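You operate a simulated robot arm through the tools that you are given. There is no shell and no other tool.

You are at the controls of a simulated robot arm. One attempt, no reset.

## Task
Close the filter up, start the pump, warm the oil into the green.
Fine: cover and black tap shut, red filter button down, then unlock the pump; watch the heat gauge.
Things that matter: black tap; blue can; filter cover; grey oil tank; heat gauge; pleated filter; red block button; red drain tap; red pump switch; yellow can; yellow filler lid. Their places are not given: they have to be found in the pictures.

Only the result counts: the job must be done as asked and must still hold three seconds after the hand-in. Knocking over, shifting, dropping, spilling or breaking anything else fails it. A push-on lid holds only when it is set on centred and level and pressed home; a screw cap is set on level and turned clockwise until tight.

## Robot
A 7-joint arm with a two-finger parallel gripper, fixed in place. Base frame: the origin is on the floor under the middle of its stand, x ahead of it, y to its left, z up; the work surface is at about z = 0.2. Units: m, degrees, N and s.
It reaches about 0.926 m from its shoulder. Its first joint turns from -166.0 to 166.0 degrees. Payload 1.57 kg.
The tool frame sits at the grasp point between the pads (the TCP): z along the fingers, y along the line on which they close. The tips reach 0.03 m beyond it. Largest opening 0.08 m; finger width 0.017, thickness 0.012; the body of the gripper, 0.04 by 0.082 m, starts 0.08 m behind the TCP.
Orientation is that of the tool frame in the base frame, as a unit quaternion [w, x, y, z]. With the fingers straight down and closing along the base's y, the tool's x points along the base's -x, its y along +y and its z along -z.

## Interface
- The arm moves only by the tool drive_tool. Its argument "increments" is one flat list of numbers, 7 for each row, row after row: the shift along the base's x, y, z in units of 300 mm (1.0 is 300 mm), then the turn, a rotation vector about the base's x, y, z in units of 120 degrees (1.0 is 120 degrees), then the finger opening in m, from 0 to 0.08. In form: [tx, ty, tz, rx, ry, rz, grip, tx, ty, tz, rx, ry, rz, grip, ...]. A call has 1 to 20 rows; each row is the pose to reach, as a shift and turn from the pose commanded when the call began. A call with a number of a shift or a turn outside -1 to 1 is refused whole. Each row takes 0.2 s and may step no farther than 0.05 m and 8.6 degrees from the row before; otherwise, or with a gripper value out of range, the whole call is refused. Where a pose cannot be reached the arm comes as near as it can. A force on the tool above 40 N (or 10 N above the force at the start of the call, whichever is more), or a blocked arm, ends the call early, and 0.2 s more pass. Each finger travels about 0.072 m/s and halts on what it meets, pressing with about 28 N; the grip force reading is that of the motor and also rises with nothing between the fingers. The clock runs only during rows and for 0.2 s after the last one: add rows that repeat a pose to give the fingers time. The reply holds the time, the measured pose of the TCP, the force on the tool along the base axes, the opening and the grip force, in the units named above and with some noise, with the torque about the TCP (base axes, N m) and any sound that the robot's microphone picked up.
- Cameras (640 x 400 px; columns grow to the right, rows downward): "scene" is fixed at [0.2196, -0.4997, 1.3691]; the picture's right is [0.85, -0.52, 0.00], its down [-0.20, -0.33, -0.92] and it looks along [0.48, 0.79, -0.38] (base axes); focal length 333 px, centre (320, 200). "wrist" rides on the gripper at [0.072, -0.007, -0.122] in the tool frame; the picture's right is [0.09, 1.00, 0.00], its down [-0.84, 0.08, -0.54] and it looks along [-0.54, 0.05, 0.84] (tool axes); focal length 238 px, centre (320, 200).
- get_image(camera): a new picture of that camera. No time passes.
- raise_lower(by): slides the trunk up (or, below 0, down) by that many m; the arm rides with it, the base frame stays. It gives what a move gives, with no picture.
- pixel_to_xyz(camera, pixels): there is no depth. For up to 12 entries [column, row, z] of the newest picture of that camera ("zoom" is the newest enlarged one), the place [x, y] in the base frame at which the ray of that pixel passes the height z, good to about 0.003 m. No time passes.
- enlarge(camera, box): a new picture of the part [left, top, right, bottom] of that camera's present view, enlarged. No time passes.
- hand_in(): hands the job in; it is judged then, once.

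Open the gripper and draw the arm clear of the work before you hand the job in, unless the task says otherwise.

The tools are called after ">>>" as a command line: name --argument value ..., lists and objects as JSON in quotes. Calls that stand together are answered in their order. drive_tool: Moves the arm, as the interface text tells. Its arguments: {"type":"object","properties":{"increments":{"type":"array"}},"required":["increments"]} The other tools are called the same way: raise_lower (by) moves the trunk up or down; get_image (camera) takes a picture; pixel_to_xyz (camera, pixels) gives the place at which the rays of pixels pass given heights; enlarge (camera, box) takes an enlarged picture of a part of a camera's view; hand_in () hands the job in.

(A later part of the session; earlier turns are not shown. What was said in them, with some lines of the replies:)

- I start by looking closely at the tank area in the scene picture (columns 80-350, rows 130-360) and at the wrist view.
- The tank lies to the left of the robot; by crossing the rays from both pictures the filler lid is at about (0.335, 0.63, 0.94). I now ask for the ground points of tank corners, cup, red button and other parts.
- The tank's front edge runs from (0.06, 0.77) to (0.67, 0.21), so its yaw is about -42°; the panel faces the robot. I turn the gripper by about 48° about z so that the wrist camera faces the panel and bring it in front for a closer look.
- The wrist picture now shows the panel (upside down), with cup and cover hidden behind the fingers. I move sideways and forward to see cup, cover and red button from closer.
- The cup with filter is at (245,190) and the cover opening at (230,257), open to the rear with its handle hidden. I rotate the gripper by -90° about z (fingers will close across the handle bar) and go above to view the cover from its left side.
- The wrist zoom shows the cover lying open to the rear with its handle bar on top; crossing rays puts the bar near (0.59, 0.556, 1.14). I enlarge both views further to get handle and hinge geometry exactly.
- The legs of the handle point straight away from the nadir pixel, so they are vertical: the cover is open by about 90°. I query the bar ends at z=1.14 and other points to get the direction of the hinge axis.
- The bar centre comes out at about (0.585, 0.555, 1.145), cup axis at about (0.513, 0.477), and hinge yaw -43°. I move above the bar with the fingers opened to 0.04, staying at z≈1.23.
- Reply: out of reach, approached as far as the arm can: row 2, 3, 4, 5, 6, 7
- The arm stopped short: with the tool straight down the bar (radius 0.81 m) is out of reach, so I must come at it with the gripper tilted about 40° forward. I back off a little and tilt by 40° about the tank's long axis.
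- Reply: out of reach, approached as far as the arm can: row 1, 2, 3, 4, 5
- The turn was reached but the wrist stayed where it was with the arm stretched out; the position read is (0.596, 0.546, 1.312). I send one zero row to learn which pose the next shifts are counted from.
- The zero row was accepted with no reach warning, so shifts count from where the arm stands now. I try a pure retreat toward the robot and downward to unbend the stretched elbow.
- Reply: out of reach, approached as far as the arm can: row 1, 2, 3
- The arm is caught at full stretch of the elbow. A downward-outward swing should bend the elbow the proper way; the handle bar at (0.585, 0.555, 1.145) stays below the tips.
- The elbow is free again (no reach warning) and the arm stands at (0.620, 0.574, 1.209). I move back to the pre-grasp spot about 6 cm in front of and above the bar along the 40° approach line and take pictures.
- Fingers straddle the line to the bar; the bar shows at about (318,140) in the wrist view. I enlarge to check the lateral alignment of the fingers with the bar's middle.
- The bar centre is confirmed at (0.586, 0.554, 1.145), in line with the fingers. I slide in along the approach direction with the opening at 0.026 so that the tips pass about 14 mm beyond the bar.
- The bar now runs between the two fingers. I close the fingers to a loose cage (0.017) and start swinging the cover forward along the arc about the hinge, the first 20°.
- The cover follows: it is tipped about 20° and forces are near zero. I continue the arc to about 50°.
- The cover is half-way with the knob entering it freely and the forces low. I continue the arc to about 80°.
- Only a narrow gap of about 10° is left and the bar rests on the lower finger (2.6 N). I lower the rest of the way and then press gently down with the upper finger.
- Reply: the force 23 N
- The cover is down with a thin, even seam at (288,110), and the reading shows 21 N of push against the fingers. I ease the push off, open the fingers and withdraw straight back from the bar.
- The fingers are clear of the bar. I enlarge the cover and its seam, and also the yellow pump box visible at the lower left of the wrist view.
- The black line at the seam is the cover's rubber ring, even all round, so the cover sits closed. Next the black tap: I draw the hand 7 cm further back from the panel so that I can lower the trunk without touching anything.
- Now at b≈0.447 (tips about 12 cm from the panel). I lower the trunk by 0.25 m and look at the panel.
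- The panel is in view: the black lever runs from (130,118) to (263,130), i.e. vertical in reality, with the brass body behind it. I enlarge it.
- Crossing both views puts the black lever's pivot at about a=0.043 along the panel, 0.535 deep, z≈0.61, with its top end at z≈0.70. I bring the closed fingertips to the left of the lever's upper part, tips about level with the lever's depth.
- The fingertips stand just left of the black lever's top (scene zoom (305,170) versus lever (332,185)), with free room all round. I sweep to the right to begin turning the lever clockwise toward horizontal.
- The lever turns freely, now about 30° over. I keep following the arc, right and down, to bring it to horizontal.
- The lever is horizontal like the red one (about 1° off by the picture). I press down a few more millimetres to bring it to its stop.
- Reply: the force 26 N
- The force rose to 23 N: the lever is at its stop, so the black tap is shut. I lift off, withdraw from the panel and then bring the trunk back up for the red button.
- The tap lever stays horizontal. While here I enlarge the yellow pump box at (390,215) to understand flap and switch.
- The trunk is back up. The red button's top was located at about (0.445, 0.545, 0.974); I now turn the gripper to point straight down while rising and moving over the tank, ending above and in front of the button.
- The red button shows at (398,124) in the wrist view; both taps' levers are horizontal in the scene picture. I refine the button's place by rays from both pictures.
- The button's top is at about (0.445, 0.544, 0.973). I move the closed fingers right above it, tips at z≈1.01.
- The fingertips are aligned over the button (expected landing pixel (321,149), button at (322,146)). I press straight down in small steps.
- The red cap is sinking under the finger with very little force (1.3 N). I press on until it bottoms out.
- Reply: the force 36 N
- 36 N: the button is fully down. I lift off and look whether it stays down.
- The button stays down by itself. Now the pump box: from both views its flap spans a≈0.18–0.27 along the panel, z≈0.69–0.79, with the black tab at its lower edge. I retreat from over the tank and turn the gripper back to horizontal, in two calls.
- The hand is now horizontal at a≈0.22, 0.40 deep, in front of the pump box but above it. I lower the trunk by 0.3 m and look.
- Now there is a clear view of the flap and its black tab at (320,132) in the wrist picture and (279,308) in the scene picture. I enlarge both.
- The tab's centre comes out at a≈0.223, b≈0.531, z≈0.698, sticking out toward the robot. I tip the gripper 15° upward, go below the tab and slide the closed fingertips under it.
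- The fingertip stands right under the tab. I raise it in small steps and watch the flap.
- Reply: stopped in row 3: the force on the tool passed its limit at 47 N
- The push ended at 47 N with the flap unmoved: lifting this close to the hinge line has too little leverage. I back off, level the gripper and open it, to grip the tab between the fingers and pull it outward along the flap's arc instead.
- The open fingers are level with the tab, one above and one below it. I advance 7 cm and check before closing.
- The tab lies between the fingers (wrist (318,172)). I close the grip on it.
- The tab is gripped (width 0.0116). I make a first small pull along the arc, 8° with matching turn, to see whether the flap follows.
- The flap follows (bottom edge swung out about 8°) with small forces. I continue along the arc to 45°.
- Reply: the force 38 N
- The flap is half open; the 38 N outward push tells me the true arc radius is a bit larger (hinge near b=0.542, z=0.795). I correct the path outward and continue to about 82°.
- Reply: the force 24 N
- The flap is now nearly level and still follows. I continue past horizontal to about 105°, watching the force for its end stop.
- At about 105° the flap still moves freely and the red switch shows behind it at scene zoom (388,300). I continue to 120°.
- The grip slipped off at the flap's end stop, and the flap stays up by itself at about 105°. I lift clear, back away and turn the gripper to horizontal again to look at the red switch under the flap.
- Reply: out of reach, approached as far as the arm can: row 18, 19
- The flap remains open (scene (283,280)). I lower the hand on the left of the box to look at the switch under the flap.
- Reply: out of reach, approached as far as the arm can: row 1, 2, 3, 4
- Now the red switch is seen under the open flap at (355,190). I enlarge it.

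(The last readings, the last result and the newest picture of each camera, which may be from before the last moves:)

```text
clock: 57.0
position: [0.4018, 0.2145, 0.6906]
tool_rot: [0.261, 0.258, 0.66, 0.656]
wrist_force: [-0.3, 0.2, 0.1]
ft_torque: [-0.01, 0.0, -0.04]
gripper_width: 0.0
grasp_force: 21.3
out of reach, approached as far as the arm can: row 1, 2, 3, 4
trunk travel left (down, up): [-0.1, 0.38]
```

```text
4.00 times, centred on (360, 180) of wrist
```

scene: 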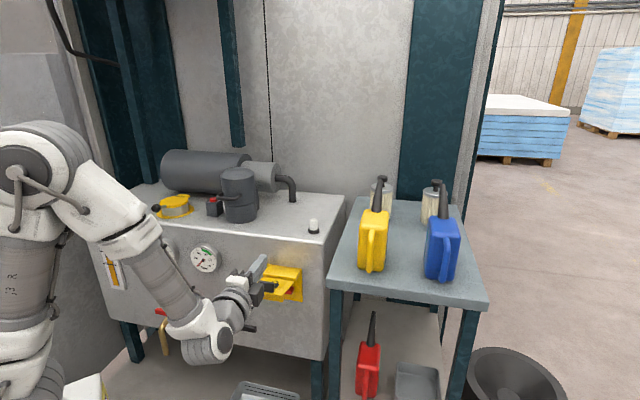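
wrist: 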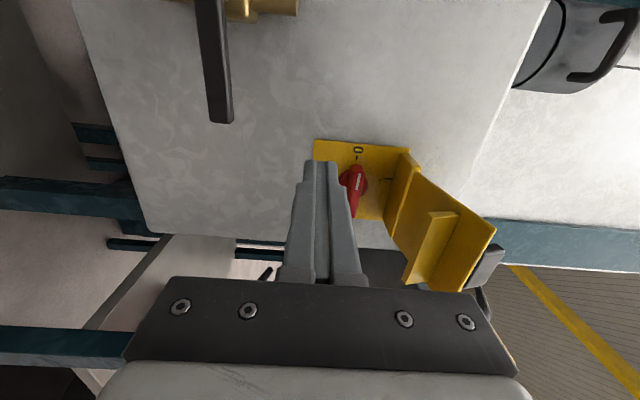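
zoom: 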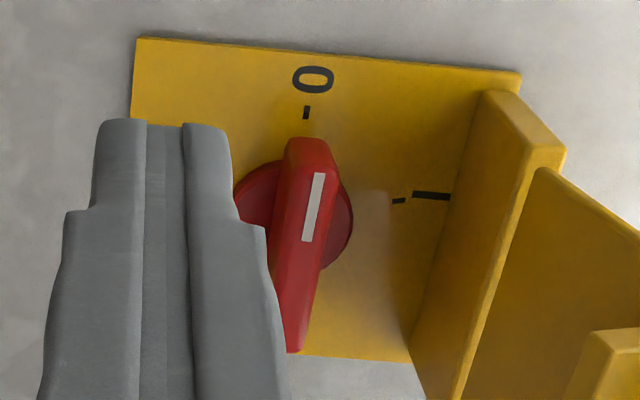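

The red knob's bar points left at "0"; "I" is at the top, so it must turn a quarter clockwise. I will push the bar's left end up with the fingertip: first tip the gripper 20° upward (to stay clear of the flap's rib) and approach below the left end.

>>> drive_tool --increments '[0.0397, -0.0371, 0.0167, 0.0408, -0.0378, 0, 0, 0.0797, -0.0743, 0.0333, 0.0816, -0.0757, 0, 0, 0.1219, -0.1137, 0.048, 0.1224, -0.1135, 0, 0, 0.2128, -0.0162, 0.048, 0.1224, -0.1135, 0, 0, 0.3038, 0.0813, 0.048, 0.1224, -0.1135, 0, 0]'

>>> get_image --camera "wrist"

>>> enlarge --camera "scene" --box '[200, 230, 340, 350]'

```text
clock: 58.1
position: [0.4916, 0.2366, 0.7039]
tool_rot: [0.303, 0.21, 0.534, 0.761]
wrist_force: [0.1, 0.4, 0.5]
ft_torque: [0.01, -0.01, -0.01]
gripper_width: 0.0
grasp_force: 21.0
trunk travel left (down, up): [-0.1, 0.38]
```

```text
taken
```

wrist: 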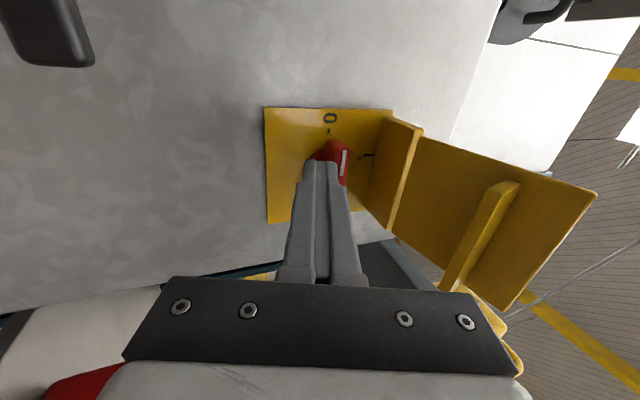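

```text
3.33 times, centred on (270, 290) of scene
```

zoom: 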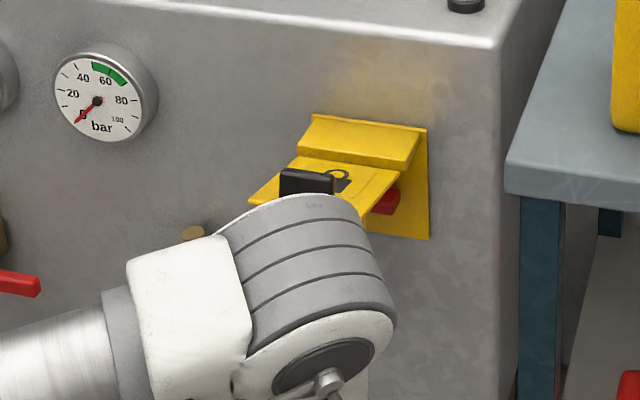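

The fingertip is below-left of the knob; I enlarge to check the spacing before sliding in.

>>> enlarge --camera "wrist" --box '[250, 90, 430, 230]'

>>> get_image --camera "scene"

```text
2.86 times, centred on (340, 160) of wrist
```

zoom: 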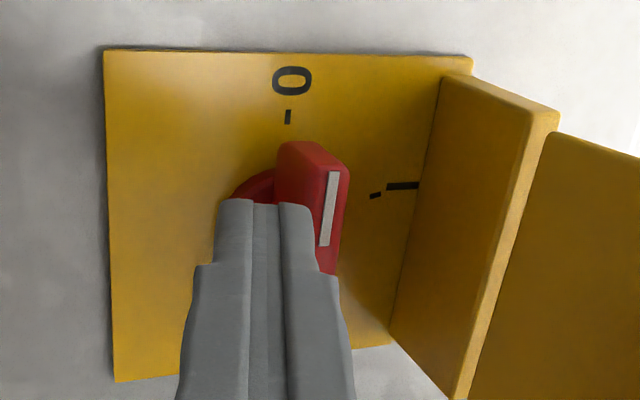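

```text
taken
```

scene: 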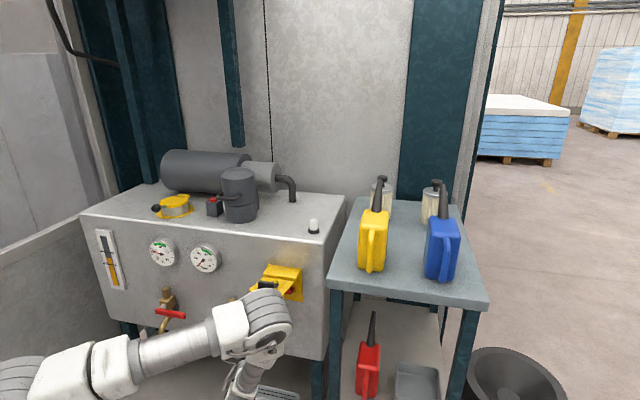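

The bar's underside is at z≈0.735 and its left end at a≈0.187; the fingertip passes about 1 cm below it. I slide in 3.5 cm and push up through the first half of the turn.

>>> drive_tool --increments '[0.0796, 0.0853, 0, 0, 0, 0, 0, 0.0779, 0.0869, 0.0387, 0, 0, 0, 0, 0.0657, 0.0983, 0.0763, 0, 0, 0, 0, 0.0655, 0.0985, 0.1173, 0, 0, 0, 0]'

>>> enlarge --camera "wrist" --box '[250, 90, 430, 230]'

>>> enlarge --camera "scene" --box '[200, 230, 340, 350]'

```text
clock: 59.1
position: [0.5126, 0.267, 0.7399]
tool_rot: [0.302, 0.21, 0.535, 0.76]
wrist_force: [0.4, 0.1, -0.3]
ft_torque: [-0.01, 0.01, 0.0]
gripper_width: 0.0001
grasp_force: 22.2
trunk travel left (down, up): [-0.1, 0.38]
```

```text
2.86 times, centred on (340, 160) of wrist
```

zoom: 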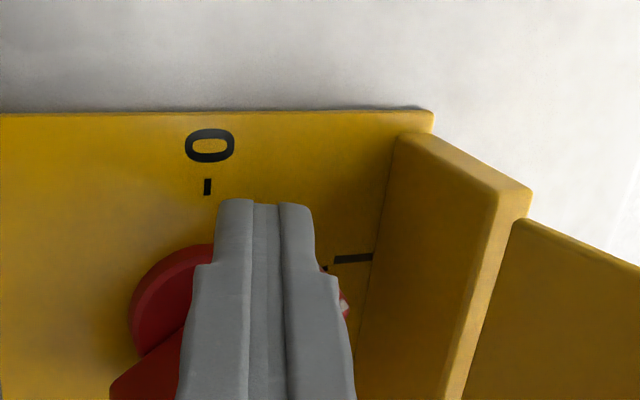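

```text
3.33 times, centred on (270, 290) of scene
```

zoom: 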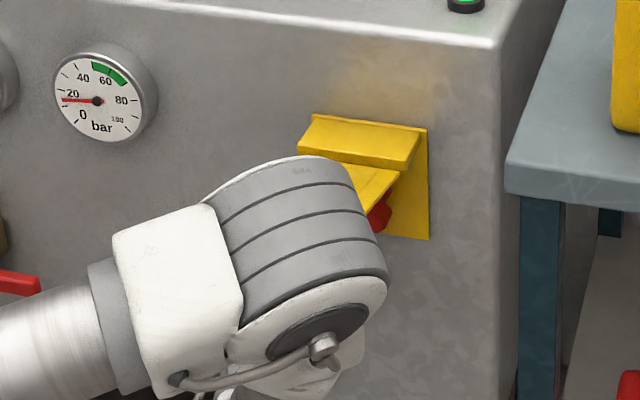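

The lamp has turned green and the bar needle is rising: the pump has started. I finish turning the knob to "I".

>>> drive_tool --increments '[0.0129, -0.012, 0.0383, 0, 0, 0, 0, 0.038, -0.0355, 0.0657, 0, 0, 0, 0, 0.0502, -0.0468, 0.069, 0, 0, 0, 0]'

>>> enlarge --camera "wrist" --box '[230, 90, 430, 250]'

>>> enlarge --camera "scene" --box '[80, 190, 340, 370]'

```text
clock: 60.0
position: [0.5183, 0.2603, 0.7549]
tool_rot: [0.29, 0.209, 0.542, 0.761]
wrist_force: [-3.2, 4.5, -3.6]
ft_torque: [-0.1, -0.01, 0.08]
gripper_width: 0.0001
grasp_force: 21.4
trunk travel left (down, up): [-0.1, 0.38]
stopped in row 3: the force on the tool passed its limit at 45 N (the readings are from after the stop); the commanded pose is now the measured one
```

```text
2.50 times, centred on (330, 170) of wrist
```

zoom: 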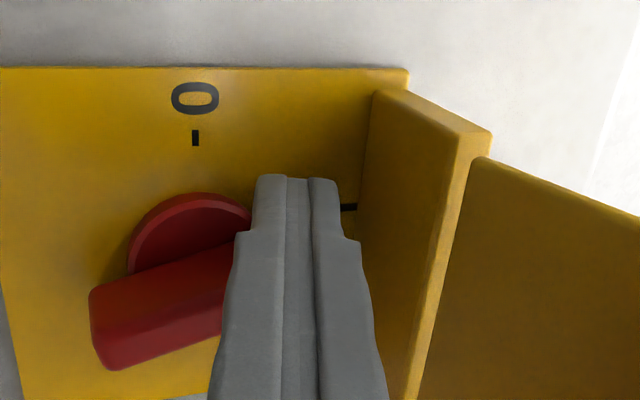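

```text
2.22 times, centred on (210, 280) of scene
```

zoom: 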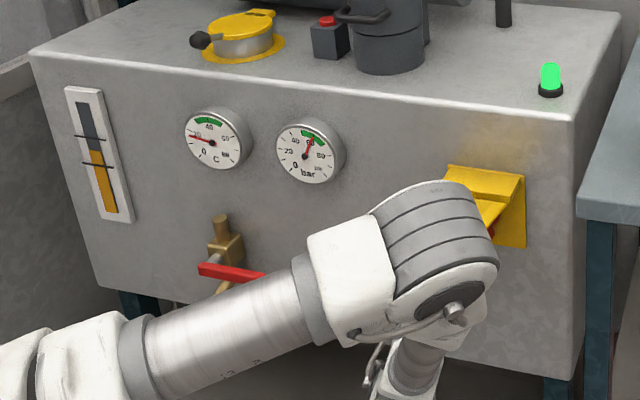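

Pressure is in the green at about 60 bar and the lamp is green; the finger stopped at 45 N with the knob near upright. I back the finger off to the left and out, to look at the knob and the heat gauge.

>>> drive_tool --increments '[-0.0366, 0.0341, 0, 0, 0, 0, 0, -0.0957, -0.0293, -0.03, 0, 0, 0, 0, -0.1866, -0.1268, -0.06, 0, 0, 0, 0, -0.2775, -0.2243, -0.09, 0, 0, 0, 0]'

>>> get_image --camera "wrist"

>>> enlarge --camera "scene" --box '[80, 190, 340, 370]'

```text
clock: 61.0
position: [0.4384, 0.1926, 0.727]
tool_rot: [0.292, 0.209, 0.54, 0.761]
wrist_force: [-1.0, -0.5, 0.5]
ft_torque: [0.01, -0.02, -0.01]
gripper_width: 0.0
grasp_force: 21.5
trunk travel left (down, up): [-0.1, 0.38]
```

```text
taken
```

wrist: 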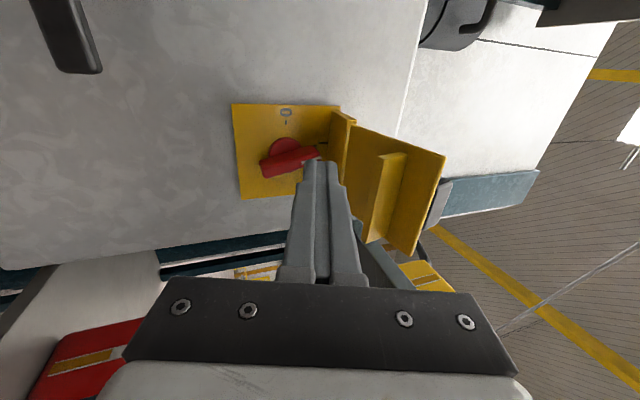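

```text
2.22 times, centred on (210, 280) of scene
```

zoom: 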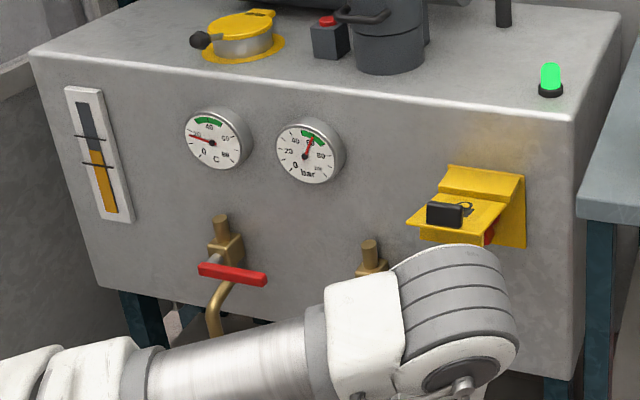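

Pressure stays at 60 bar and the lamp is green. I enlarge the knob and the heat gauge.

>>> enlarge --camera "wrist" --box '[220, 90, 360, 210]'

>>> enlarge --camera "scene" --box '[140, 225, 230, 285]'

```text
3.33 times, centred on (290, 150) of wrist
```

zoom: 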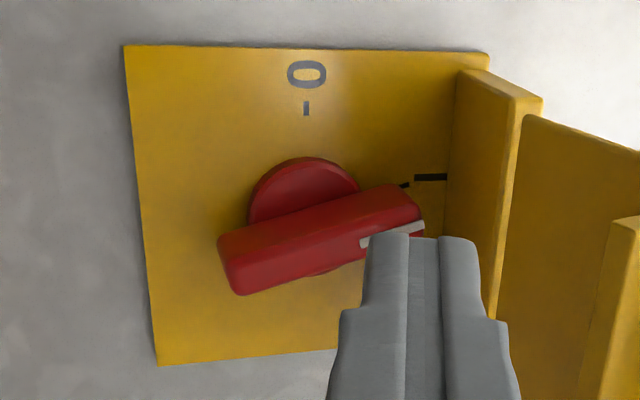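

```text
6.67 times, centred on (185, 255) of scene
```

zoom: 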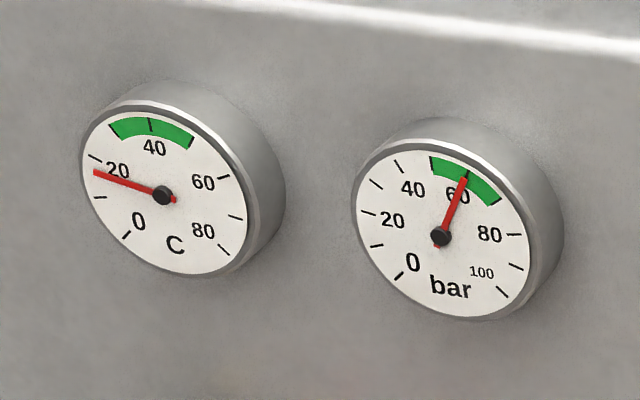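

Heat reads about 17–18 °C, pressure 60 bar. The knob points nearly at "I" (roughly 10° short by the picture), so I give it one more careful sideways push, lower down and clear of the roof, to make sure it is at its end.

>>> drive_tool --increments '[0.0796, 0.0853, 0, 0, 0, 0, 0, 0.1591, 0.1707, 0.035, 0, 0, 0, 0, 0.2342, 0.2511, 0.07, 0, 0, 0, 0, 0.2488, 0.2375, 0.07, 0, 0, 0, 0, 0.2586, 0.2284, 0.07, 0, 0, 0, 0, 0.2659, 0.2215, 0.07, 0, 0, 0, 0, 0.2732, 0.2147, 0.07, 0, 0, 0, 0]'

>>> enlarge --camera "wrist" --box '[220, 90, 400, 230]'

>>> enlarge --camera "scene" --box '[140, 225, 230, 285]'

```text
clock: 62.5
position: [0.5191, 0.2574, 0.7515]
tool_rot: [0.29, 0.207, 0.54, 0.762]
wrist_force: [-7.2, 4.8, 1.4]
ft_torque: [-0.07, -0.14, 0.19]
gripper_width: 0.0
grasp_force: 21.3
trunk travel left (down, up): [-0.1, 0.38]
```

```text
2.86 times, centred on (310, 160) of wrist
```

zoom: 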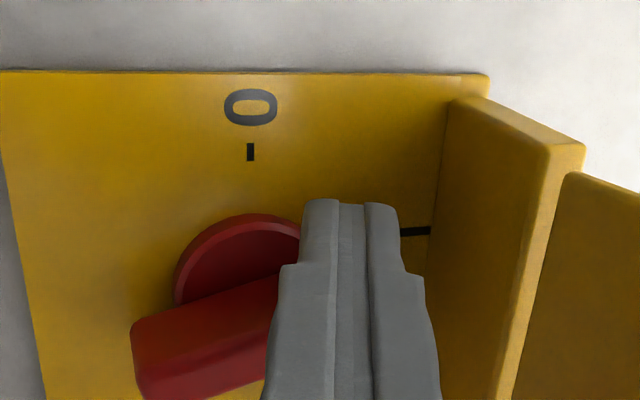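

```text
6.67 times, centred on (185, 255) of scene
```

zoom: 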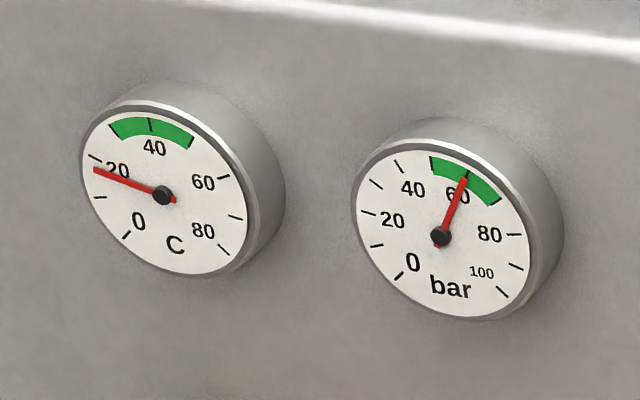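

The finger presses the knob with about 8 N. I push a few more millimetres to see whether it yields or is at its stop.

>>> drive_tool --increments '[0.0073, -0.0068, 0, 0, 0, 0, 0, 0.0146, -0.0136, 0, 0, 0, 0, 0, 0.0195, -0.0182, 0, 0, 0, 0, 0]'

>>> enlarge --camera "wrist" --box '[220, 90, 400, 230]'

```text
clock: 63.3
position: [0.5194, 0.2586, 0.7504]
tool_rot: [0.283, 0.202, 0.542, 0.765]
wrist_force: [-7.9, 2.5, 1.0]
ft_torque: [-0.03, -0.19, 0.14]
gripper_width: 0.0
grasp_force: 21.6
trunk travel left (down, up): [-0.1, 0.38]
stopped in row 3: the force on the tool passed its limit at 42 N (the readings are from after the stop); the commanded pose is now the measured one
```

```text
2.86 times, centred on (310, 160) of wrist
```

zoom: 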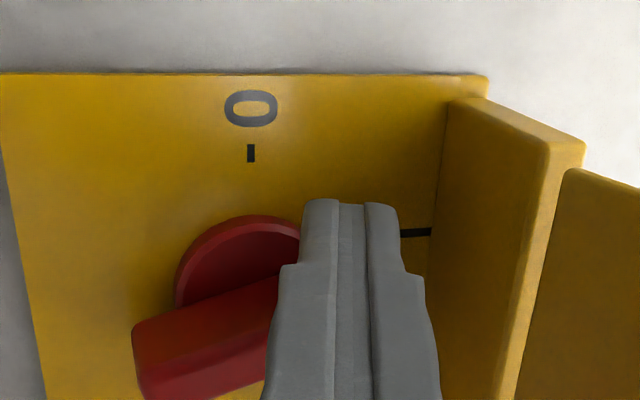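

No further movement at 42 N: the knob is at its end stop, so the pump is fully on. I withdraw the finger left, down a little and straight out.

>>> drive_tool --increments '[-0.0293, 0.0273, 0, 0, 0, 0, 0, -0.143, -0.0946, -0.04, 0, 0, 0, 0, -0.2566, -0.2165, -0.08, 0, 0, 0, 0, -0.3476, -0.314, -0.08, 0, 0, 0, 0]'

>>> enlarge --camera "scene" --box '[140, 225, 230, 285]'

>>> get_image --camera "scene"

```text
refused: row 2 steps farther than a row can; nothing moved
```

```text
6.67 times, centred on (185, 255) of scene
```

zoom: 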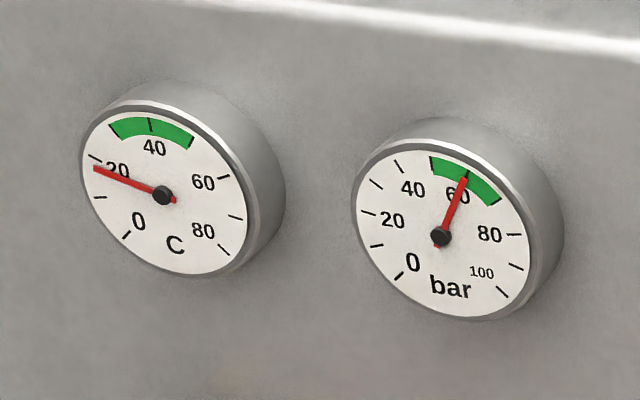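

```text
taken
```

scene: 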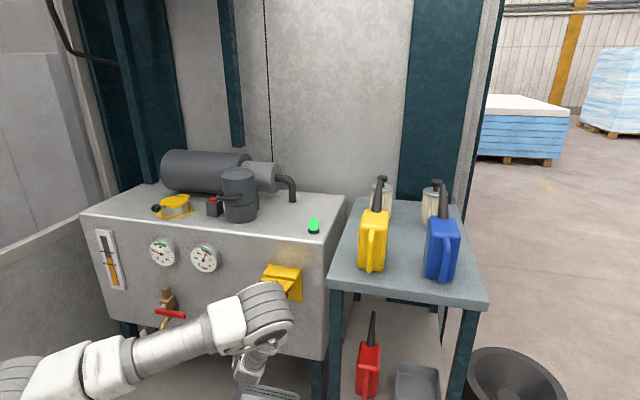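

The call was refused for too large a step; I repeat the withdrawal in smaller steps.

>>> drive_tool --increments '[-0.0293, 0.0273, 0, 0, 0, 0, 0, -0.1202, -0.0702, -0.03, 0, 0, 0, 0, -0.2112, -0.1677, -0.06, 0, 0, 0, 0, -0.3021, -0.2653, -0.08, 0, 0, 0, 0, -0.3703, -0.3384, -0.08, 0, 0, 0, 0.02]'

>>> enlarge --camera "scene" --box '[140, 225, 230, 285]'

>>> enlarge --camera "wrist" --box '[200, 60, 460, 260]'

```text
clock: 64.5
position: [0.408, 0.1569, 0.7268]
tool_rot: [0.284, 0.205, 0.542, 0.764]
wrist_force: [0.2, 0.8, 0.1]
ft_torque: [0.02, -0.04, -0.03]
gripper_width: 0.02
grasp_force: 0.0
trunk travel left (down, up): [-0.1, 0.38]
```

```text
6.67 times, centred on (185, 255) of scene
```

zoom: 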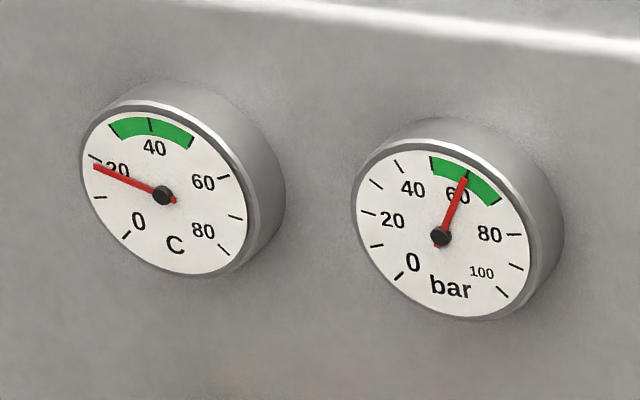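

```text
2.00 times, centred on (330, 160) of wrist
```

zoom: 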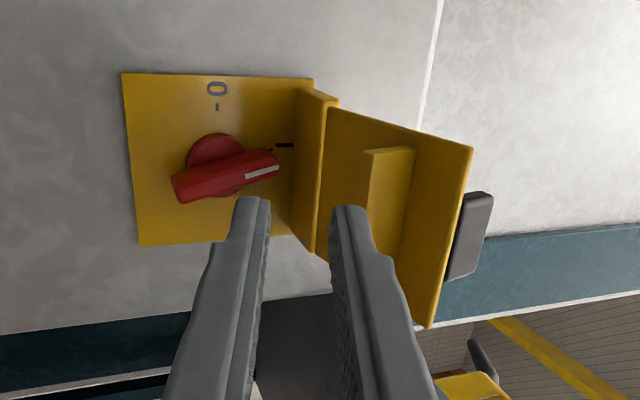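

The knob stands on "I", the flap holds open, and the needle is creeping up (about 18 °C, roughly 0.4 °C/s; green runs from 30 to 50). While it warms I swing the hand left, away from the flap, with the gripper open.

>>> drive_tool --increments '[-0.046, 0.085, 0, 0, 0, 0, 0.04, -0.092, 0.17, 0, 0, 0, 0, 0.04, -0.138, 0.255, 0, 0, 0, 0, 0.04, -0.1841, 0.3403, 0, 0, 0, 0, 0.04]'

>>> raise_lower --by 0.38

>>> get_image --camera "scene"

>>> enlarge --camera "scene" --box '[140, 225, 230, 285]'

```text
clock: 65.5
position: [0.3513, 0.2601, 0.7256]
tool_rot: [0.284, 0.203, 0.541, 0.765]
wrist_force: [-0.3, 0.1, -0.5]
ft_torque: [0.0, 0.01, -0.02]
gripper_width: 0.0399
grasp_force: 0.1
trunk travel left (down, up): [-0.1, 0.38]
```

```text
clock: 69.2
position: [0.3524, 0.2585, 1.1053]
tool_rot: [0.285, 0.204, 0.542, 0.764]
wrist_force: [0.6, 0.1, 0.3]
ft_torque: [-0.03, -0.01, -0.01]
gripper_width: 0.04
grasp_force: 0.0
trunk travel left (down, up): [-0.48, 0.0]
```

```text
taken
```

scene: 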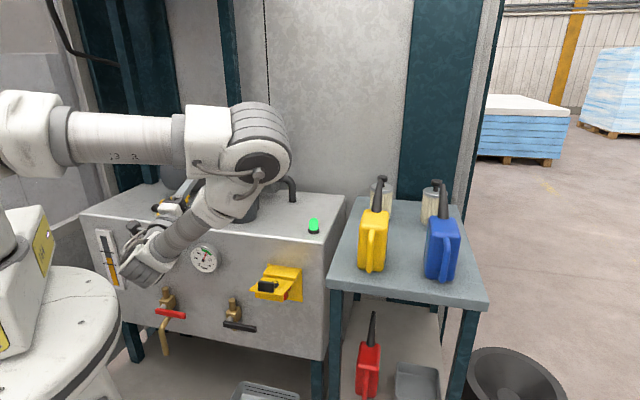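

```text
6.67 times, centred on (185, 255) of scene
```

zoom: 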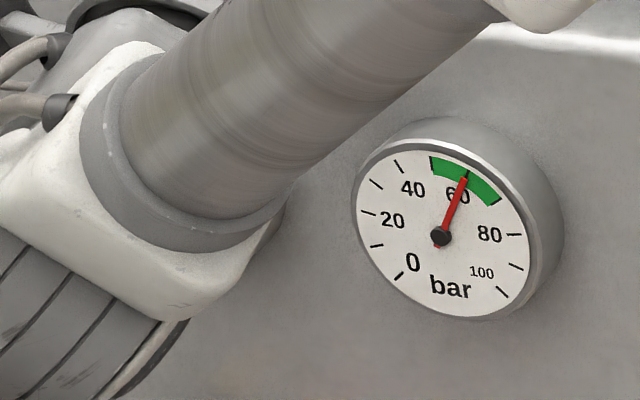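

The raised arm hides the heat gauge at (163,253). I turn the gripper to point down and lift it toward the starting place, which clears the view while the oil warms.

>>> drive_tool --increments '[-0.013, 0.0121, 0.0445, -0.0446, 0.0413, 0, 0.04, -0.026, 0.0242, 0.089, -0.0891, 0.0826, 0, 0.04, -0.039, 0.0363, 0.1335, -0.1337, 0.1239, 0, 0.04, -0.052, 0.0484, 0.178, -0.1783, 0.1652, 0, 0.04, -0.065, 0.0605, 0.2225, -0.2229, 0.2066, 0, 0.04, -0.078, 0.0726, 0.267, -0.2674, 0.2479, 0, 0.04, -0.091, 0.0847, 0.3115, -0.312, 0.2892, 0, 0.04, -0.104, 0.0968, 0.356, -0.3566, 0.3305, 0, 0.04, -0.117, 0.1089, 0.4005, -0.4011, 0.3718, 0, 0.04, -0.13, 0.121, 0.445, -0.4457, 0.4131, 0, 0.04, -0.143, 0.1331, 0.4895, -0.4903, 0.4544, 0, 0.04, -0.156, 0.1452, 0.534, -0.5348, 0.4957, 0, 0.04, -0.169, 0.1573, 0.5785, -0.5794, 0.537, 0, 0.04, -0.182, 0.1694, 0.623, -0.624, 0.5783, 0, 0.04, -0.195, 0.1815, 0.667, -0.6685, 0.6196, 0, 0.04]'

>>> get_image --camera "scene"

>>> enlarge --camera "scene" --box '[140, 225, 230, 285]'

```text
clock: 72.4
position: [0.2873, 0.3174, 1.3079]
tool_rot: [-0.031, 0.371, 0.928, 0.011]
wrist_force: [2.8, -4.0, -0.9]
ft_torque: [0.29, 0.32, 0.02]
gripper_width: 0.04
grasp_force: 0.1
out of reach, approached as far as the arm can: row 3, 4, 5, 6, 7, 8, 10, 11, 12, 13
trunk travel left (down, up): [-0.48, 0.0]
```

```text
taken
```

scene: 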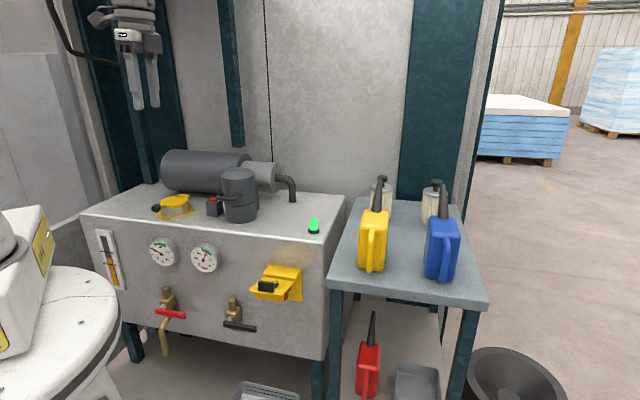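

```text
6.67 times, centred on (185, 255) of scene
```

zoom: 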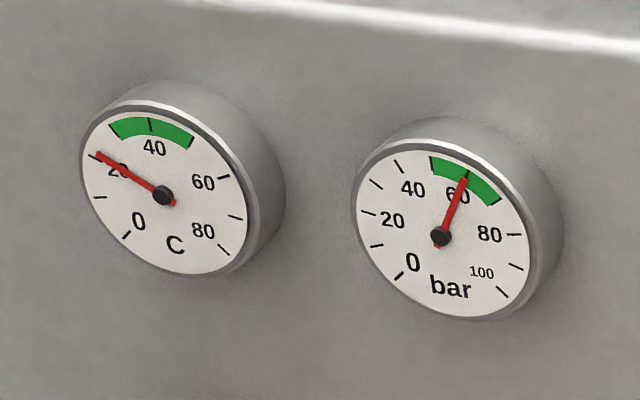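

The gauge is visible again: about 21 °C, rising about 0.4 °C per second, with pressure 60 bar and the lamp green. The arm is clear with the gripper open; I wait with repeated rows.

>>> drive_tool --increments '[0, 0, 0, 0, 0, 0, 0.04, 0, 0, 0, 0, 0, 0, 0.04, 0, 0, 0, 0, 0, 0, 0.04, 0, 0, 0, 0, 0, 0, 0.04, 0, 0, 0, 0, 0, 0, 0.04, 0, 0, 0, 0, 0, 0, 0.04, 0, 0, 0, 0, 0, 0, 0.04, 0, 0, 0, 0, 0, 0, 0.04, 0, 0, 0, 0, 0, 0, 0.04, 0, 0, 0, 0, 0, 0, 0.04, 0, 0, 0, 0, 0, 0, 0.04, 0, 0, 0, 0, 0, 0, 0.04, 0, 0, 0, 0, 0, 0, 0.04, 0, 0, 0, 0, 0, 0, 0.04, 0, 0, 0, 0, 0, 0, 0.04, 0, 0, 0, 0, 0, 0, 0.04, 0, 0, 0, 0, 0, 0, 0.04, 0, 0, 0, 0, 0, 0, 0.04, 0, 0, 0, 0, 0, 0, 0.04, 0, 0, 0, 0, 0, 0, 0.04]'

>>> enlarge --camera "scene" --box '[140, 225, 230, 285]'

```text
clock: 76.6
position: [0.2932, 0.3115, 1.307]
tool_rot: [-0.014, 0.372, 0.928, 0.004]
wrist_force: [0.4, 0.5, -0.2]
ft_torque: [0.01, 0.0, 0.01]
gripper_width: 0.0401
grasp_force: 0.0
trunk travel left (down, up): [-0.48, 0.0]
```

```text
6.67 times, centred on (185, 255) of scene
```

zoom: 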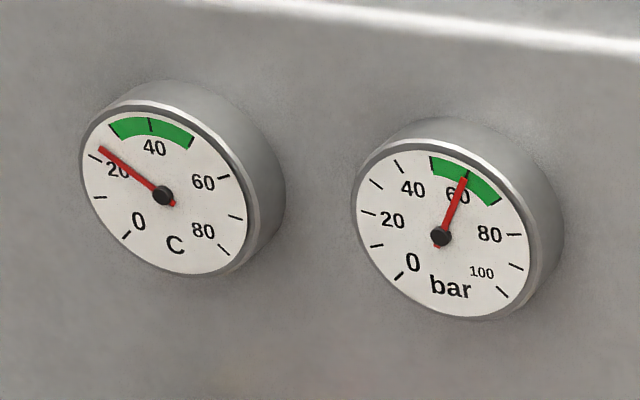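

About 23 °C now at 76.6 s. I keep waiting with two calls of 4 s each and check the gauge after each.

>>> drive_tool --increments '[0, 0, 0, 0, 0, 0, 0.04, 0, 0, 0, 0, 0, 0, 0.04, 0, 0, 0, 0, 0, 0, 0.04, 0, 0, 0, 0, 0, 0, 0.04, 0, 0, 0, 0, 0, 0, 0.04, 0, 0, 0, 0, 0, 0, 0.04, 0, 0, 0, 0, 0, 0, 0.04, 0, 0, 0, 0, 0, 0, 0.04, 0, 0, 0, 0, 0, 0, 0.04, 0, 0, 0, 0, 0, 0, 0.04, 0, 0, 0, 0, 0, 0, 0.04, 0, 0, 0, 0, 0, 0, 0.04, 0, 0, 0, 0, 0, 0, 0.04, 0, 0, 0, 0, 0, 0, 0.04, 0, 0, 0, 0, 0, 0, 0.04, 0, 0, 0, 0, 0, 0, 0.04, 0, 0, 0, 0, 0, 0, 0.04, 0, 0, 0, 0, 0, 0, 0.04, 0, 0, 0, 0, 0, 0, 0.04, 0, 0, 0, 0, 0, 0, 0.04]'

>>> drive_tool --increments '[0, 0, 0, 0, 0, 0, 0.04, 0, 0, 0, 0, 0, 0, 0.04, 0, 0, 0, 0, 0, 0, 0.04, 0, 0, 0, 0, 0, 0, 0.04, 0, 0, 0, 0, 0, 0, 0.04, 0, 0, 0, 0, 0, 0, 0.04, 0, 0, 0, 0, 0, 0, 0.04, 0, 0, 0, 0, 0, 0, 0.04, 0, 0, 0, 0, 0, 0, 0.04, 0, 0, 0, 0, 0, 0, 0.04, 0, 0, 0, 0, 0, 0, 0.04, 0, 0, 0, 0, 0, 0, 0.04, 0, 0, 0, 0, 0, 0, 0.04, 0, 0, 0, 0, 0, 0, 0.04, 0, 0, 0, 0, 0, 0, 0.04, 0, 0, 0, 0, 0, 0, 0.04, 0, 0, 0, 0, 0, 0, 0.04, 0, 0, 0, 0, 0, 0, 0.04, 0, 0, 0, 0, 0, 0, 0.04, 0, 0, 0, 0, 0, 0, 0.04]'

>>> enlarge --camera "scene" --box '[140, 225, 230, 285]'

>>> get_image --camera "scene"

```text
clock: 80.8
position: [0.2929, 0.3123, 1.3069]
tool_rot: [-0.013, 0.371, 0.928, 0.005]
wrist_force: [0.8, -0.2, 0.4]
ft_torque: [-0.01, 0.02, 0.01]
gripper_width: 0.04
grasp_force: 0.0
trunk travel left (down, up): [-0.48, 0.0]
```

```text
clock: 85.0
position: [0.2929, 0.3132, 1.3073]
tool_rot: [-0.014, 0.371, 0.929, 0.005]
wrist_force: [0.1, 0.0, 0.6]
ft_torque: [-0.03, -0.03, -0.01]
gripper_width: 0.0398
grasp_force: 0.2
trunk travel left (down, up): [-0.48, 0.0]
```

```text
6.67 times, centred on (185, 255) of scene
```

zoom: 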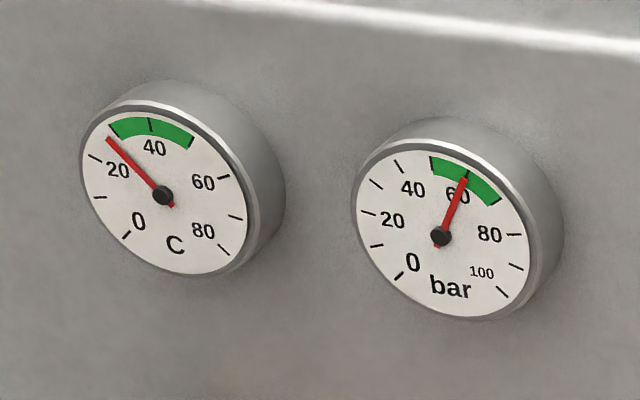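

```text
taken
```

scene: 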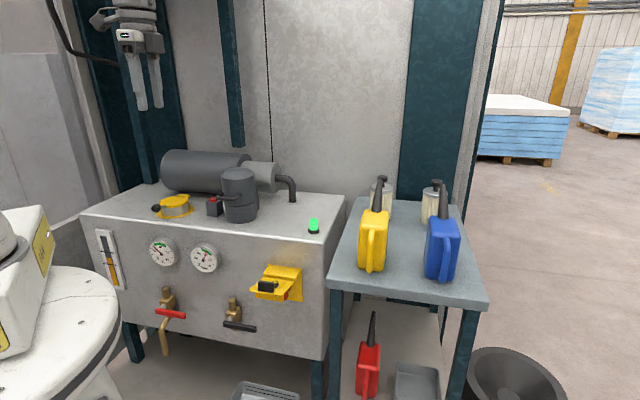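

About 26 °C at 85 s; still short of the green, which starts at 30. I wait three more calls.

>>> drive_tool --increments '[0, 0, 0, 0, 0, 0, 0.04, 0, 0, 0, 0, 0, 0, 0.04, 0, 0, 0, 0, 0, 0, 0.04, 0, 0, 0, 0, 0, 0, 0.04, 0, 0, 0, 0, 0, 0, 0.04, 0, 0, 0, 0, 0, 0, 0.04, 0, 0, 0, 0, 0, 0, 0.04, 0, 0, 0, 0, 0, 0, 0.04, 0, 0, 0, 0, 0, 0, 0.04, 0, 0, 0, 0, 0, 0, 0.04, 0, 0, 0, 0, 0, 0, 0.04, 0, 0, 0, 0, 0, 0, 0.04, 0, 0, 0, 0, 0, 0, 0.04, 0, 0, 0, 0, 0, 0, 0.04, 0, 0, 0, 0, 0, 0, 0.04, 0, 0, 0, 0, 0, 0, 0.04, 0, 0, 0, 0, 0, 0, 0.04, 0, 0, 0, 0, 0, 0, 0.04, 0, 0, 0, 0, 0, 0, 0.04, 0, 0, 0, 0, 0, 0, 0.04]'

>>> drive_tool --increments '[0, 0, 0, 0, 0, 0, 0.04, 0, 0, 0, 0, 0, 0, 0.04, 0, 0, 0, 0, 0, 0, 0.04, 0, 0, 0, 0, 0, 0, 0.04, 0, 0, 0, 0, 0, 0, 0.04, 0, 0, 0, 0, 0, 0, 0.04, 0, 0, 0, 0, 0, 0, 0.04, 0, 0, 0, 0, 0, 0, 0.04, 0, 0, 0, 0, 0, 0, 0.04, 0, 0, 0, 0, 0, 0, 0.04, 0, 0, 0, 0, 0, 0, 0.04, 0, 0, 0, 0, 0, 0, 0.04, 0, 0, 0, 0, 0, 0, 0.04, 0, 0, 0, 0, 0, 0, 0.04, 0, 0, 0, 0, 0, 0, 0.04, 0, 0, 0, 0, 0, 0, 0.04, 0, 0, 0, 0, 0, 0, 0.04, 0, 0, 0, 0, 0, 0, 0.04, 0, 0, 0, 0, 0, 0, 0.04, 0, 0, 0, 0, 0, 0, 0.04]'

>>> drive_tool --increments '[0, 0, 0, 0, 0, 0, 0.04, 0, 0, 0, 0, 0, 0, 0.04, 0, 0, 0, 0, 0, 0, 0.04, 0, 0, 0, 0, 0, 0, 0.04, 0, 0, 0, 0, 0, 0, 0.04, 0, 0, 0, 0, 0, 0, 0.04, 0, 0, 0, 0, 0, 0, 0.04, 0, 0, 0, 0, 0, 0, 0.04, 0, 0, 0, 0, 0, 0, 0.04, 0, 0, 0, 0, 0, 0, 0.04, 0, 0, 0, 0, 0, 0, 0.04, 0, 0, 0, 0, 0, 0, 0.04, 0, 0, 0, 0, 0, 0, 0.04, 0, 0, 0, 0, 0, 0, 0.04, 0, 0, 0, 0, 0, 0, 0.04, 0, 0, 0, 0, 0, 0, 0.04, 0, 0, 0, 0, 0, 0, 0.04, 0, 0, 0, 0, 0, 0, 0.04, 0, 0, 0, 0, 0, 0, 0.04, 0, 0, 0, 0, 0, 0, 0.04]'

>>> enlarge --camera "scene" --box '[140, 225, 230, 285]'

```text
clock: 89.2
position: [0.2937, 0.3119, 1.3082]
tool_rot: [-0.014, 0.371, 0.928, 0.005]
wrist_force: [-0.6, -0.3, -0.2]
ft_torque: [-0.03, -0.02, 0.03]
gripper_width: 0.0402
grasp_force: 0.0
trunk travel left (down, up): [-0.48, 0.0]
```

```text
clock: 93.4
position: [0.2935, 0.3122, 1.3072]
tool_rot: [-0.013, 0.371, 0.928, 0.004]
wrist_force: [-0.1, -0.2, -0.3]
ft_torque: [-0.03, 0.01, 0.01]
gripper_width: 0.0401
grasp_force: 0.2
trunk travel left (down, up): [-0.48, 0.0]
```

```text
clock: 97.6
position: [0.2921, 0.3131, 1.3074]
tool_rot: [-0.014, 0.371, 0.928, 0.004]
wrist_force: [0.4, 0.2, -0.7]
ft_torque: [-0.03, 0.0, 0.01]
gripper_width: 0.0398
grasp_force: 0.1
trunk travel left (down, up): [-0.48, 0.0]
```

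```text
6.67 times, centred on (185, 255) of scene
```

zoom: 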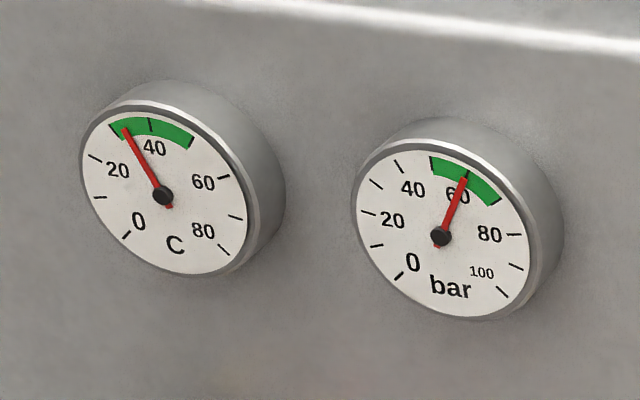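

The needle has entered the green (about 33 °C at 97.6 s). I wait a bit longer to bring it near the middle for safety.

>>> drive_tool --increments '[0, 0, 0, 0, 0, 0, 0.04, 0, 0, 0, 0, 0, 0, 0.04, 0, 0, 0, 0, 0, 0, 0.04, 0, 0, 0, 0, 0, 0, 0.04, 0, 0, 0, 0, 0, 0, 0.04, 0, 0, 0, 0, 0, 0, 0.04, 0, 0, 0, 0, 0, 0, 0.04, 0, 0, 0, 0, 0, 0, 0.04, 0, 0, 0, 0, 0, 0, 0.04, 0, 0, 0, 0, 0, 0, 0.04, 0, 0, 0, 0, 0, 0, 0.04, 0, 0, 0, 0, 0, 0, 0.04, 0, 0, 0, 0, 0, 0, 0.04, 0, 0, 0, 0, 0, 0, 0.04, 0, 0, 0, 0, 0, 0, 0.04, 0, 0, 0, 0, 0, 0, 0.04, 0, 0, 0, 0, 0, 0, 0.04, 0, 0, 0, 0, 0, 0, 0.04, 0, 0, 0, 0, 0, 0, 0.04, 0, 0, 0, 0, 0, 0, 0.04]'

>>> drive_tool --increments '[0, 0, 0, 0, 0, 0, 0.04, 0, 0, 0, 0, 0, 0, 0.04, 0, 0, 0, 0, 0, 0, 0.04, 0, 0, 0, 0, 0, 0, 0.04, 0, 0, 0, 0, 0, 0, 0.04, 0, 0, 0, 0, 0, 0, 0.04, 0, 0, 0, 0, 0, 0, 0.04, 0, 0, 0, 0, 0, 0, 0.04, 0, 0, 0, 0, 0, 0, 0.04, 0, 0, 0, 0, 0, 0, 0.04, 0, 0, 0, 0, 0, 0, 0.04, 0, 0, 0, 0, 0, 0, 0.04, 0, 0, 0, 0, 0, 0, 0.04, 0, 0, 0, 0, 0, 0, 0.04, 0, 0, 0, 0, 0, 0, 0.04, 0, 0, 0, 0, 0, 0, 0.04, 0, 0, 0, 0, 0, 0, 0.04, 0, 0, 0, 0, 0, 0, 0.04, 0, 0, 0, 0, 0, 0, 0.04, 0, 0, 0, 0, 0, 0, 0.04]'

>>> enlarge --camera "scene" --box '[140, 225, 230, 285]'

>>> enlarge --camera "scene" --box '[80, 130, 340, 340]'

```text
clock: 101.8
position: [0.2928, 0.3114, 1.3077]
tool_rot: [-0.013, 0.371, 0.929, 0.005]
wrist_force: [-0.6, -0.5, 0.0]
ft_torque: [0.05, -0.01, 0.0]
gripper_width: 0.04
grasp_force: 0.1
trunk travel left (down, up): [-0.48, 0.0]
```

```text
clock: 106.0
position: [0.2925, 0.3129, 1.307]
tool_rot: [-0.014, 0.372, 0.928, 0.005]
wrist_force: [0.3, -0.8, -0.4]
ft_torque: [-0.05, 0.01, -0.04]
gripper_width: 0.0399
grasp_force: 0.0
trunk travel left (down, up): [-0.48, 0.0]
```

```text
6.67 times, centred on (185, 255) of scene
```

zoom: 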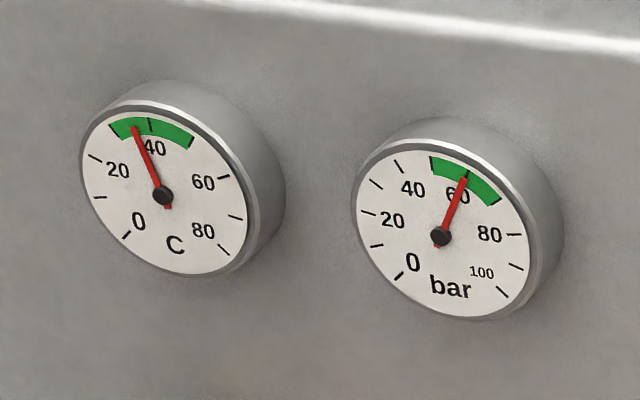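

```text
1.90 times, centred on (210, 235) of scene
```

zoom: 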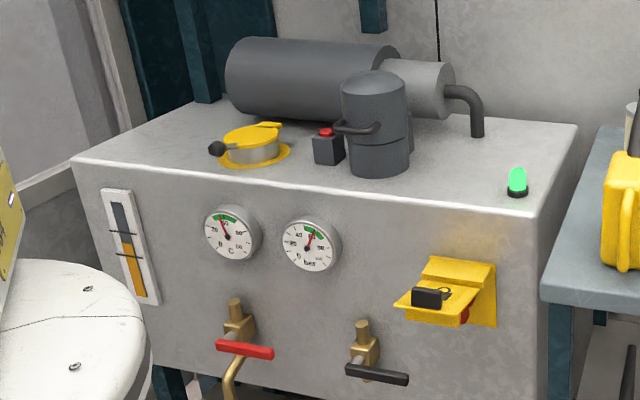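

About 36 °C, well inside the green, all else steady. I check the red button and cover seam closely once more.

>>> enlarge --camera "scene" --box '[195, 160, 275, 225]'

>>> drive_tool --increments '[0, 0, 0, 0, 0, 0, 0.04, 0, 0, 0, 0, 0, 0, 0.04, 0, 0, 0, 0, 0, 0, 0.04, 0, 0, 0, 0, 0, 0, 0.04, 0, 0, 0, 0, 0, 0, 0.04, 0, 0, 0, 0, 0, 0, 0.04, 0, 0, 0, 0, 0, 0, 0.04, 0, 0, 0, 0, 0, 0, 0.04]'

>>> enlarge --camera "scene" --box '[140, 225, 230, 285]'

```text
6.15 times, centred on (235, 192) of scene
```

zoom: 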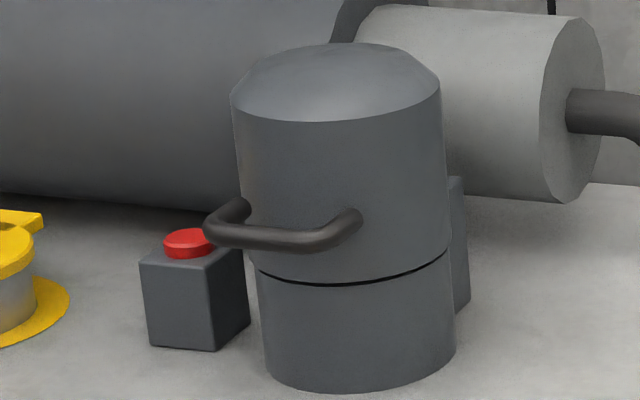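

```text
clock: 107.8
position: [0.2936, 0.3129, 1.3067]
tool_rot: [-0.014, 0.371, 0.929, 0.005]
wrist_force: [0.7, 0.7, 0.4]
ft_torque: [-0.02, 0.0, 0.02]
gripper_width: 0.04
grasp_force: 0.1
trunk travel left (down, up): [-0.48, 0.0]
```

```text
6.67 times, centred on (185, 255) of scene
```

zoom: 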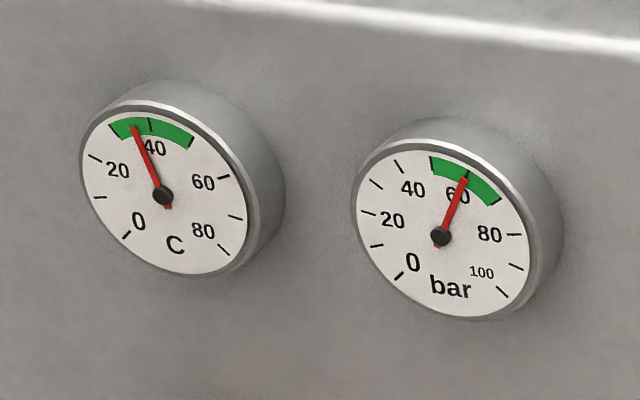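

Everything holds: cover seam even, red button down, both tap levers horizontal, lamp green, pressure 60 bar, heat about 36–37 °C in the green, arm clear with the gripper open. I hand the job in.

>>> hand_in

```text
The job is handed in.
```

The job is handed in. At that point the pump was running and the oil was at about 36–37 °C, inside the green band (30–50 °C) and still rising slowly.

- **Filter cover:** swung shut over the filter and pressed down. The seam looked even all round.
- **Black tap:** turned a quarter to horizontal and pushed to its stop. I left the red drain tap as it was, since its lever was already horizontal (shut).
- **Red filter button:** pressed fully down and stayed latched. It sits a few millimetres above the block.
- **Pump:** the yellow flap is up and holds by itself. The red switch is turned to "I" until it would go no further, though in the picture it points about 10° short of the mark. The lamp is green and pressure sits at about 60 bar, in its green band.
- **Arm:** clear of the work with the gripper open.

I saw nothing else knocked, moved or spilled.
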